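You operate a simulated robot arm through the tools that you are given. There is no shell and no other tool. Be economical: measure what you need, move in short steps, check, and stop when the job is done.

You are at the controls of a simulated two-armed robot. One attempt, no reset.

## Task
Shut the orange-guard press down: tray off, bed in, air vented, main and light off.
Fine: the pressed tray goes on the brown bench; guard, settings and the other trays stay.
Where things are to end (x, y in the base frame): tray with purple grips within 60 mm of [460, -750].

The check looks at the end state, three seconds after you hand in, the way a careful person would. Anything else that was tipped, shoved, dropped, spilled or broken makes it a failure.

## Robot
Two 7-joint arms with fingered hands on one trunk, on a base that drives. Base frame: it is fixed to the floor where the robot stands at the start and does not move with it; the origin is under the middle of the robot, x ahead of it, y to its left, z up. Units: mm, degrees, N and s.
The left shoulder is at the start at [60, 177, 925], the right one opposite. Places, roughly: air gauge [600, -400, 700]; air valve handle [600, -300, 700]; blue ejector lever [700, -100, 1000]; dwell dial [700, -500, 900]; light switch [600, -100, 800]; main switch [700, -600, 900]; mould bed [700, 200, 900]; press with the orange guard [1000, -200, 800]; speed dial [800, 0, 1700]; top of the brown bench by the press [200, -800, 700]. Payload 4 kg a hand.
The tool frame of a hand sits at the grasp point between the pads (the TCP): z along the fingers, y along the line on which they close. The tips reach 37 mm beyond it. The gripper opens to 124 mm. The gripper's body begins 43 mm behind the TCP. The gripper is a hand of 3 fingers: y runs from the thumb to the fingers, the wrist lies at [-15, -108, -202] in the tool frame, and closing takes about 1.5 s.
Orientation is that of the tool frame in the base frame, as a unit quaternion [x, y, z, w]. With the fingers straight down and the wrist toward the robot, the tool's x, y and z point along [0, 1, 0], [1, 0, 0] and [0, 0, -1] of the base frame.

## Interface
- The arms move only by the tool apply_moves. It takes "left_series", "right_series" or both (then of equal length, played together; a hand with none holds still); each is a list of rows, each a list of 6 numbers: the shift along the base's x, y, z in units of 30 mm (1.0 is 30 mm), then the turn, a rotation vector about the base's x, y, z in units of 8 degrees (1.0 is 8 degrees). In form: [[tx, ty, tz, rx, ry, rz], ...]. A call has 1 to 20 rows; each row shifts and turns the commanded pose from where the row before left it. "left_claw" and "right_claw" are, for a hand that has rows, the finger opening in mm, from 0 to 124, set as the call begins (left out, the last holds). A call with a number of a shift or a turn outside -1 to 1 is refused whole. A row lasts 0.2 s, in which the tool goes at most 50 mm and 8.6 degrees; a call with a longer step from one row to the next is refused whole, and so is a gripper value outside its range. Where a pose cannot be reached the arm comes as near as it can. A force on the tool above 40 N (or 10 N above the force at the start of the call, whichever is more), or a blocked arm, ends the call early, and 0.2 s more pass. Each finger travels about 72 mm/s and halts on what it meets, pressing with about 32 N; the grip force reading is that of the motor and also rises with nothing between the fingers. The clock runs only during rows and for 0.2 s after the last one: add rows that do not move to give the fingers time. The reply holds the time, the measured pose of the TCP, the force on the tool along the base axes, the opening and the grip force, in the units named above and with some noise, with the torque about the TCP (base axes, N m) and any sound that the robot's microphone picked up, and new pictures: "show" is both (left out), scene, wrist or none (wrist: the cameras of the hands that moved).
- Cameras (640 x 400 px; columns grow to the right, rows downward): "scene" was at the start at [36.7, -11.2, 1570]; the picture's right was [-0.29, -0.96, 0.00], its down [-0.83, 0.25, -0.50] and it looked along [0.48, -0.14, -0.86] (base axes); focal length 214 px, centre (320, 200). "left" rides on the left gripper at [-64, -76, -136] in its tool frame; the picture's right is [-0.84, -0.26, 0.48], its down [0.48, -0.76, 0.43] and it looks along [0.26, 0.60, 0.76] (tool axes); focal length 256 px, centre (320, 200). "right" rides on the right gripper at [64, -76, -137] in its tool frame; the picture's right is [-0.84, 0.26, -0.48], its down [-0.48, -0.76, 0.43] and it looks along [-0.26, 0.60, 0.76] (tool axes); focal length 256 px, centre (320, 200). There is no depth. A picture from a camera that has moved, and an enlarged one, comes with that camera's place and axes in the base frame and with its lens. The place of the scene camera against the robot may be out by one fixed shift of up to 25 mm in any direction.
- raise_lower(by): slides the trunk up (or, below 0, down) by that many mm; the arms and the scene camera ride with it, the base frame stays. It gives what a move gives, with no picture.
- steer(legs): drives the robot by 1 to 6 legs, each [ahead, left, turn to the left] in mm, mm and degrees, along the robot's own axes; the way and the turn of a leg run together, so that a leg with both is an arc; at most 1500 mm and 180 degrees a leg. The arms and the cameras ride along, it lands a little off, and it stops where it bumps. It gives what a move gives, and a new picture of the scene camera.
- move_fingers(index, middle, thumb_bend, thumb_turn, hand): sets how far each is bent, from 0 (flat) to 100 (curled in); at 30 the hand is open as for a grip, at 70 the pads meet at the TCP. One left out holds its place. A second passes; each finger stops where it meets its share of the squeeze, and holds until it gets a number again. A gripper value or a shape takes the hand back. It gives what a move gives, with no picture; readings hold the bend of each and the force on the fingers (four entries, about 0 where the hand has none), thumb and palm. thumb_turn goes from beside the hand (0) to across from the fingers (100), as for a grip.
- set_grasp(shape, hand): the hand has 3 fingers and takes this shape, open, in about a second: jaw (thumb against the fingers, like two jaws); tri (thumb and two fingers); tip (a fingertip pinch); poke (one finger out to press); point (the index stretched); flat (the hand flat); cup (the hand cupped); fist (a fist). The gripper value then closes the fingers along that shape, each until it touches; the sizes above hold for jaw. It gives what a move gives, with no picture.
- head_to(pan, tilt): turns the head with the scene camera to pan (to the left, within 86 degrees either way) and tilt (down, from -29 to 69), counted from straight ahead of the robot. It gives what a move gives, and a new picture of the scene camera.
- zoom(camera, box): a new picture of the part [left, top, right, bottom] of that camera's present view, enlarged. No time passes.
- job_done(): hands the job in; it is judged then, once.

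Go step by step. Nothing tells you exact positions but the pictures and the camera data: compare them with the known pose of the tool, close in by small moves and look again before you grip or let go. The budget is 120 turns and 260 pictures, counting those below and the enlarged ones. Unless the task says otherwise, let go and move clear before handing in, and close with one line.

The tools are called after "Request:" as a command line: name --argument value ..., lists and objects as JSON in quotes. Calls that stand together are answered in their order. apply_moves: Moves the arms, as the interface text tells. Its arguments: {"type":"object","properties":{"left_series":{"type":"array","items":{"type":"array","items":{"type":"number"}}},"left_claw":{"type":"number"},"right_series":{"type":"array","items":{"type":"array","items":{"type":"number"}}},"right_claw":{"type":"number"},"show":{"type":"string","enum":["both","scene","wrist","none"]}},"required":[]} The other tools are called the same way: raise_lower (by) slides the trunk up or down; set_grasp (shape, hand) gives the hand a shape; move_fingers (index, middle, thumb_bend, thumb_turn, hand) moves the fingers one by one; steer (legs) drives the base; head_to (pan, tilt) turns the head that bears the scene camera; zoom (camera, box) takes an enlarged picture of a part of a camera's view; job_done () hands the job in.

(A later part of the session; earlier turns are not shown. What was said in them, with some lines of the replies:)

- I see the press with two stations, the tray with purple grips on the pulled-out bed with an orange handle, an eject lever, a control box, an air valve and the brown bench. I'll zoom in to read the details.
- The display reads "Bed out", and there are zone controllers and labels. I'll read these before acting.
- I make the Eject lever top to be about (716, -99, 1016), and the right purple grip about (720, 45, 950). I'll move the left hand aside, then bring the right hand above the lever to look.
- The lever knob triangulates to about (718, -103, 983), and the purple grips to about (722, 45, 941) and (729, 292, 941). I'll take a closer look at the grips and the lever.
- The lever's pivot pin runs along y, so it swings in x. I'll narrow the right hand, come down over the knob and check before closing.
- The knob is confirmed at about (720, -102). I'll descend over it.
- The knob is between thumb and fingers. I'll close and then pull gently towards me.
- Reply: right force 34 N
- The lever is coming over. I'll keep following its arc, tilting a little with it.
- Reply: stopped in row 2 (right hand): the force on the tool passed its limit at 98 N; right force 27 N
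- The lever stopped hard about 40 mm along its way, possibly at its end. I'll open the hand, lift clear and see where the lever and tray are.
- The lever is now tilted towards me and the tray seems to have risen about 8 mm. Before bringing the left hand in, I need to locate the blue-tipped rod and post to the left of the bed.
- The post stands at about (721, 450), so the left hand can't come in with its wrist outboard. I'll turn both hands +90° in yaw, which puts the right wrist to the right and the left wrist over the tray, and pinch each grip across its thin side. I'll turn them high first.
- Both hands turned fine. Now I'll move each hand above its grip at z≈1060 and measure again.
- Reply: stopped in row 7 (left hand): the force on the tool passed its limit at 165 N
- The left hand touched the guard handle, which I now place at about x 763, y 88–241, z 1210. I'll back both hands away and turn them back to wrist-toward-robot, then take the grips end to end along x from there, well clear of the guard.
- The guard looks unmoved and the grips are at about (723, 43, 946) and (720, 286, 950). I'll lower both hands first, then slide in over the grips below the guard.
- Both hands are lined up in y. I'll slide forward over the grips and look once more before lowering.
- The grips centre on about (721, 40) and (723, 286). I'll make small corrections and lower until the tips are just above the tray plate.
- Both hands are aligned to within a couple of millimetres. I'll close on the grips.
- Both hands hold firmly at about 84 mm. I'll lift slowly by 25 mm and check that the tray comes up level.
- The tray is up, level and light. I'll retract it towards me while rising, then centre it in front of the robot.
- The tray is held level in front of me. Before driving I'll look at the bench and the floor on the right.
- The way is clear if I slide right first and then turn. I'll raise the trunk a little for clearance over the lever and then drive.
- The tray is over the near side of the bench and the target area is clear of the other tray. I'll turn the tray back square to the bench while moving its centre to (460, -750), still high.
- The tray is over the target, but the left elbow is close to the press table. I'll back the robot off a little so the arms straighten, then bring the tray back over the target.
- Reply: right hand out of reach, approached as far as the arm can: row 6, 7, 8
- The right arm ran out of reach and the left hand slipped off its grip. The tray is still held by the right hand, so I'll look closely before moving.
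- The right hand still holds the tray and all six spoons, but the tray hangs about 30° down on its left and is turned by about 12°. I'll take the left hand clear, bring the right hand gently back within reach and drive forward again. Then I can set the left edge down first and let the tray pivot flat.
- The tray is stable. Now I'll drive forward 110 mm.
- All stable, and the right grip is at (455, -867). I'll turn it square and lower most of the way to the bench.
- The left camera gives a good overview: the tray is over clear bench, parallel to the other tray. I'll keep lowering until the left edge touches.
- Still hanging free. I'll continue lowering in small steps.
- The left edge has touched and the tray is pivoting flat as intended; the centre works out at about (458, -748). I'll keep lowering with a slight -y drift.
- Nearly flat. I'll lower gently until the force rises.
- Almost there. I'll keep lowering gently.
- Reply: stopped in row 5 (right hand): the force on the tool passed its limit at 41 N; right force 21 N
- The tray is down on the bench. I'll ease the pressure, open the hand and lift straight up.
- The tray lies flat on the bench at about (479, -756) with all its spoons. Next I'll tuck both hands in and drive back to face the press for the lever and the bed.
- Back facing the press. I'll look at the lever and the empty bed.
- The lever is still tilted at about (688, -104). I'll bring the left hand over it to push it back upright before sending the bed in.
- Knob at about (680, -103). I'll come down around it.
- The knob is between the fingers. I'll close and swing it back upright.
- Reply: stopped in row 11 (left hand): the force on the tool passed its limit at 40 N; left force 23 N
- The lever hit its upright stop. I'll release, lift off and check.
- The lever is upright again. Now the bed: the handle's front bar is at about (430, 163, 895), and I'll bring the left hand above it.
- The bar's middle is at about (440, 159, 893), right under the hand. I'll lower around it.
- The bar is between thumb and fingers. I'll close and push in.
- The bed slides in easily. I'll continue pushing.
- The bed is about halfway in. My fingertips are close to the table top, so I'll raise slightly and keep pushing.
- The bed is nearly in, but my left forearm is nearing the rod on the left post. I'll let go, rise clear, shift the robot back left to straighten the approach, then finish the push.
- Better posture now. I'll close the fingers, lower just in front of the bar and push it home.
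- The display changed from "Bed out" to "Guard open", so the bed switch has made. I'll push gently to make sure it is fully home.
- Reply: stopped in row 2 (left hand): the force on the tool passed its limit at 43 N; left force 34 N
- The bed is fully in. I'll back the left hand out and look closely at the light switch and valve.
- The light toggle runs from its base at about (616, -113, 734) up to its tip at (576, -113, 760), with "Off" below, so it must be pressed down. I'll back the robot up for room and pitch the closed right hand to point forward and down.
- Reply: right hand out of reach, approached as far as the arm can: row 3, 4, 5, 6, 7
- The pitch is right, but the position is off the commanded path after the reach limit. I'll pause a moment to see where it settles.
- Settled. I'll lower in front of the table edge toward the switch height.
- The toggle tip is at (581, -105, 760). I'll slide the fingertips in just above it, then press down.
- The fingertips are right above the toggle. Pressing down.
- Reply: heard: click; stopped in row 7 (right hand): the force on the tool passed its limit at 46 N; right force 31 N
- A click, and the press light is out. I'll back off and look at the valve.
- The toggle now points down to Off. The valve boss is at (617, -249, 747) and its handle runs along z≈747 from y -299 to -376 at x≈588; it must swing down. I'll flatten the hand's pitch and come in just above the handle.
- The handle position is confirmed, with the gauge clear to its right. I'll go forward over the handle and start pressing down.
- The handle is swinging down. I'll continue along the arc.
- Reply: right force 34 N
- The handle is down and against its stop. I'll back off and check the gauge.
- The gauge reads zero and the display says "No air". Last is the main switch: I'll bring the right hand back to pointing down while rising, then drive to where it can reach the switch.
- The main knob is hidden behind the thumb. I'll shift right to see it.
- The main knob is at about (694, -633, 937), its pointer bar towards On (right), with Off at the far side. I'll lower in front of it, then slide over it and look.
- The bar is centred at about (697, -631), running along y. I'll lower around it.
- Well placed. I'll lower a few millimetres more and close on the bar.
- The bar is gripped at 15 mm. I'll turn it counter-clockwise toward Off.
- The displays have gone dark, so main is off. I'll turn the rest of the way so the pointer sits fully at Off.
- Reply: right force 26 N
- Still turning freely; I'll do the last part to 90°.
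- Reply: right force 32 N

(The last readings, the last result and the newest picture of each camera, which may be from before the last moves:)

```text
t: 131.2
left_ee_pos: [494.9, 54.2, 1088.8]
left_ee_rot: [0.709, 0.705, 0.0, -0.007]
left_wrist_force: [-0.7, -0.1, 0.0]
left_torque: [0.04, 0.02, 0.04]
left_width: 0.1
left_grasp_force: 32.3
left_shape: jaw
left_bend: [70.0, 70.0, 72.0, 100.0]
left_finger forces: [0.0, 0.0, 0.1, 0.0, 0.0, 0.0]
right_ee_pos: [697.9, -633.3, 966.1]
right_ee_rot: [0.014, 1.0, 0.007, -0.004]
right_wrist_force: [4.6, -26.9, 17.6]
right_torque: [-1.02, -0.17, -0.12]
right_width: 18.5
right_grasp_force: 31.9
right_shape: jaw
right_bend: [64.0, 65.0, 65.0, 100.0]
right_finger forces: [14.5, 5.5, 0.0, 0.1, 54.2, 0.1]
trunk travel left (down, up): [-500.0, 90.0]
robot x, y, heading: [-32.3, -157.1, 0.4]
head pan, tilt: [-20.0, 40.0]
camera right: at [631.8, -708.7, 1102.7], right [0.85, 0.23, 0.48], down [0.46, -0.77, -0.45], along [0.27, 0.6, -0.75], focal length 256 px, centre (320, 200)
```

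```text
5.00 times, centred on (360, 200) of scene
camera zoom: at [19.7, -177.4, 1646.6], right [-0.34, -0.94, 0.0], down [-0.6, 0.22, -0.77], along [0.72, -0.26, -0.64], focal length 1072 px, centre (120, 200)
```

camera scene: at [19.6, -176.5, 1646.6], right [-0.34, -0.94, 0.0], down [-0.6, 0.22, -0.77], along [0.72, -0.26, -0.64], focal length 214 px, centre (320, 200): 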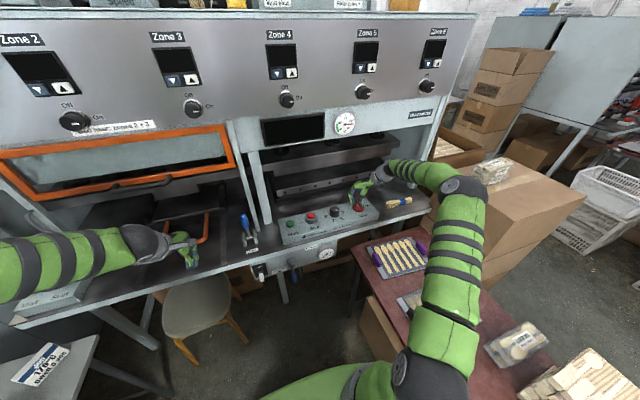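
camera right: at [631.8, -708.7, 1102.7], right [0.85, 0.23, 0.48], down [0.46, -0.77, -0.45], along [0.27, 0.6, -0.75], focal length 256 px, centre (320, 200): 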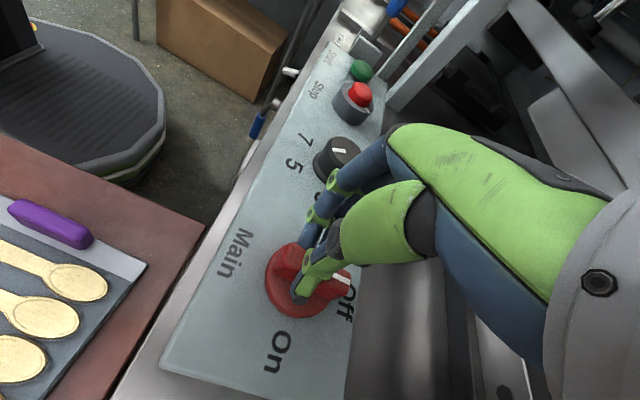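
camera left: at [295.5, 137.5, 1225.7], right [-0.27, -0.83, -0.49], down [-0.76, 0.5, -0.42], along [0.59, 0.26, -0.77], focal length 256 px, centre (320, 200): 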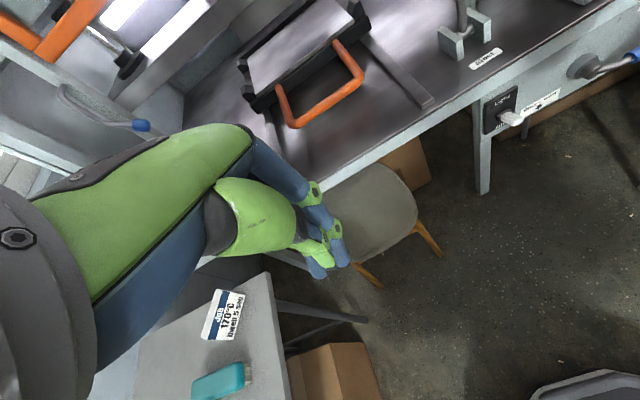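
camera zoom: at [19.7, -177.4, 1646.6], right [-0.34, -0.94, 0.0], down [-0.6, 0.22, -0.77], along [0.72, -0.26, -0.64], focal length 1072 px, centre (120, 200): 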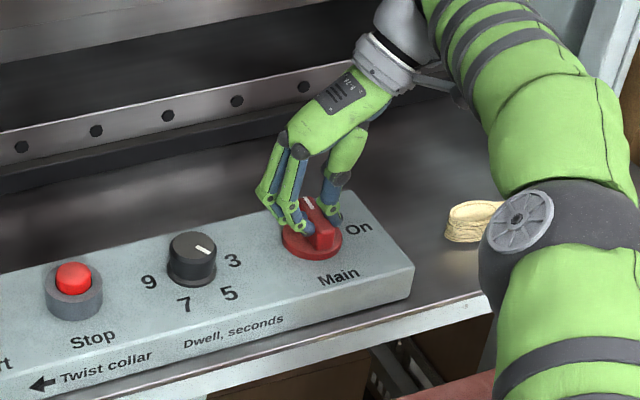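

The pointer is at Off. I'll release, lift straight up and retreat.

Request:
apply_moves --right_claw 70 --right_series '[[0, 0, 0, 0, 0, 0], [0, 0, 0, 0, 0, 0], [0, 0, 0, 0, 0, 0], [0, 0, 0, 0, 0, 0], [0, 0, 0.6, 0, 0, 0], [0, 0, 0.8, 0, 0, 0], [0, 0, 0.8, 0, 0, 0], [-0.4, 0, 0.8, 0, 0, 0], [-0.8, 0, 0.6, 0, 0, -0.8], [-0.9, 0.1, 0.3, 0, 0, -0.9], [-0.9, 0.3, 0, 0, 0, -0.9], [-0.9, 0.3, 0, 0, 0, -0.9], [-0.9, 0.3, 0, 0, 0, -0.9], [-0.9, 0.3, 0, 0, 0, -0.9], [-0.5, 0.3, 0, 0, 0, -0.9], [0, 0, 0, 0, 0, -0.9], [0, 0, 0, 0, 0, -0.9], [0, 0, 0, 0, 0, -0.9], [0, 0, 0, 0, 0, -0.9], [0, 0, 0, 0, 0, -0.9]]' --show "both"

Request:
zoom --camera "scene" --box '[200, 140, 440, 290]'

```text
t: 135.4
left_ee_pos: [495.7, 55.1, 1088.8]
left_ee_rot: [0.71, 0.704, -0.001, -0.007]
left_wrist_force: [0.2, -0.6, -0.2]
left_torque: [0.01, 0.0, 0.01]
left_width: 0.1
left_grasp_force: 32.1
left_shape: jaw
left_bend: [70.0, 70.0, 72.0, 100.0]
left_finger forces: [0.1, 0.0, 0.0, 0.1, 0.2, 0.1]
right_ee_pos: [512.1, -582.9, 1083.2]
right_ee_rot: [0.69, 0.724, 0.009, 0.002]
right_wrist_force: [-0.3, 0.0, -0.3]
right_torque: [0.01, -0.01, -0.03]
right_width: 70.1
right_grasp_force: 0.0
right_shape: jaw
right_bend: [40.0, 43.0, 54.0, 99.0]
right_finger forces: [0.1, 0.0, 0.1, 0.0, 0.0, 0.1]
trunk travel left (down, up): [-500.0, 90.0]
robot x, y, heading: [-34.2, -155.0, 0.2]
head pan, tilt: [-20.0, 40.0]
camera scene: at [20.6, -175.3, 1646.5], right [-0.34, -0.94, 0.0], down [-0.6, 0.22, -0.77], along [0.72, -0.26, -0.64], focal length 214 px, centre (320, 200)
camera right: at [430.4, -524.1, 1219.4], right [0.29, -0.83, 0.48], down [-0.73, -0.52, -0.45], along [0.62, -0.22, -0.75], focal length 256 px, centre (320, 200)
```

scene: 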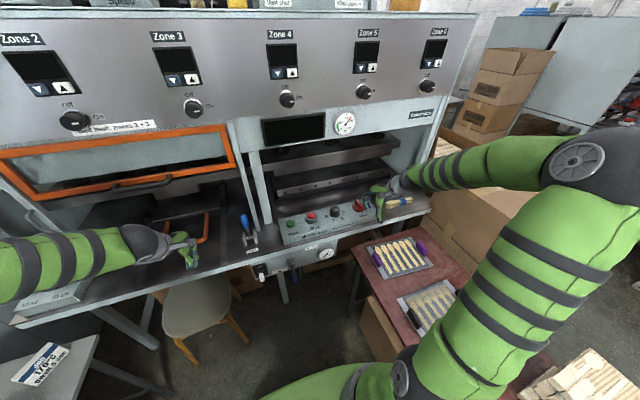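
right: 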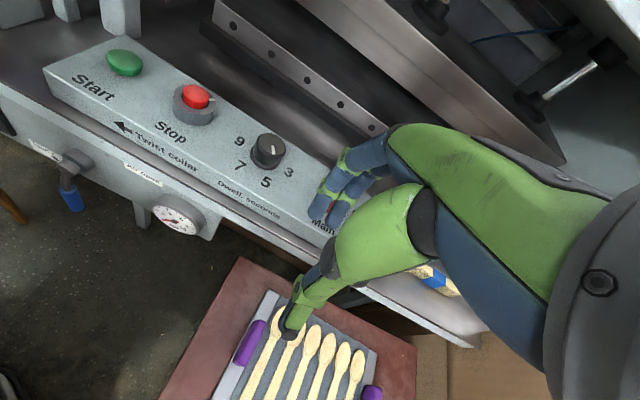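

```text
2.67 times, centred on (320, 215) of scene
camera zoom: at [20.6, -175.3, 1646.5], right [-0.34, -0.94, 0.0], down [-0.6, 0.22, -0.77], along [0.72, -0.26, -0.64], focal length 572 px, centre (320, 160)
```

zoom: 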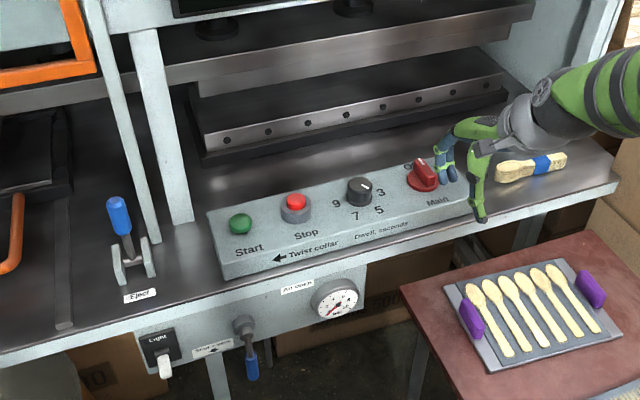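

Main is off, air is vented, the light is off and the tray is in place. I'll take one last check of the bed, guard and left side.

Request:
head_to --pan 20 --tilt 40

Request:
zoom --camera "left" --box '[0, 0, 640, 400]'

Request:
zoom --camera "scene" --box '[360, 160, 560, 290]'

```text
t: 136.4
left_ee_pos: [495.3, 54.7, 1089.1]
left_ee_rot: [0.71, 0.704, -0.001, -0.008]
left_wrist_force: [-0.2, -0.6, -1.1]
left_torque: [0.03, 0.0, 0.03]
left_width: 0.1
left_grasp_force: 31.5
left_shape: jaw
left_bend: [70.0, 70.0, 72.0, 100.0]
left_finger forces: [0.1, 0.0, 0.0, 0.0, 0.0, 0.0]
right_ee_pos: [511.6, -582.5, 1083.0]
right_ee_rot: [0.689, 0.725, 0.009, 0.001]
right_wrist_force: [0.7, -0.9, -0.2]
right_torque: [0.01, 0.0, -0.03]
right_width: 69.7
right_grasp_force: 0.0
right_shape: jaw
right_bend: [40.0, 43.0, 54.0, 99.0]
right_finger forces: [0.0, 0.1, 0.0, 0.0, 0.0, 0.1]
trunk travel left (down, up): [-500.0, 90.0]
robot x, y, heading: [-32.6, -154.1, 0.3]
head pan, tilt: [20.0, 40.0]
camera scene: at [20.4, -117.5, 1646.5], right [0.34, -0.94, 0.0], down [-0.6, -0.22, -0.77], along [0.72, 0.26, -0.64], focal length 214 px, centre (320, 200)
```

scene: 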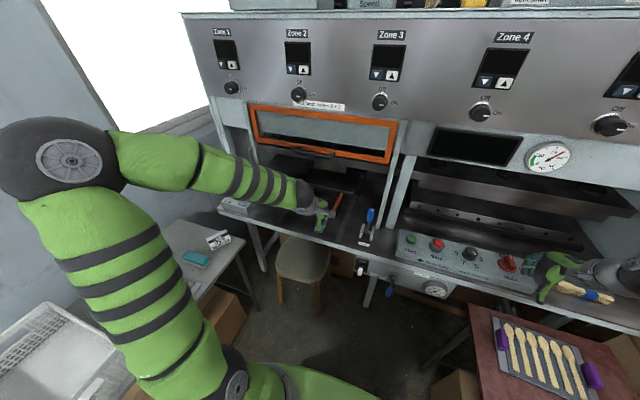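

```text
1.00 times, centred on (320, 200) of left (not enlarged: the box is as wide or as high as the picture)
camera zoom: at [421.0, -9.8, 1225.5], right [-0.27, -0.83, -0.49], down [-0.76, 0.49, -0.42], along [0.59, 0.26, -0.77], focal length 256 px, centre (320, 200)
```

zoom: 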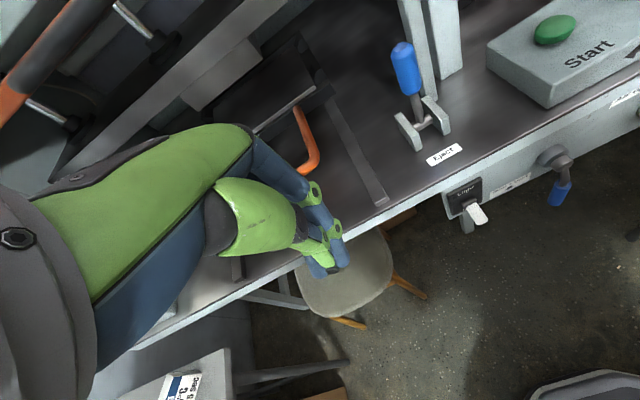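

```text
3.08 times, centred on (460, 225) of scene
camera zoom: at [20.4, -117.5, 1646.5], right [0.34, -0.94, 0.0], down [-0.6, -0.22, -0.77], along [0.72, 0.26, -0.64], focal length 660 px, centre (-111, 123)
```

zoom: 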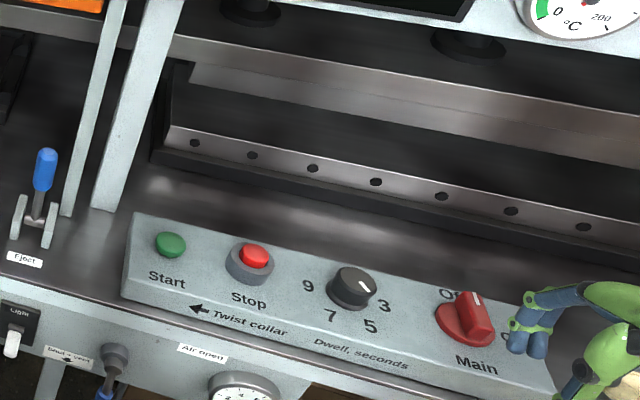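

The final check shows the bed in, lever upright, guard where it was, light off, air vented, main at Off, and the tray on the bench with both hands clear. I'm handing in.

Request:
job_done

```text
The job is handed in.
```

The press is shut down and handed in: the purple-grip tray is on the brown bench at about (479, -756), roughly 20 mm from target, with its six spoons in place. The bed is in, the air gauge reads zero, and the main and light switches are off. Along the way my left hand bumped the guard handle, which looked unmoved afterwards, and slipped off the tray, which the right hand kept hold of.
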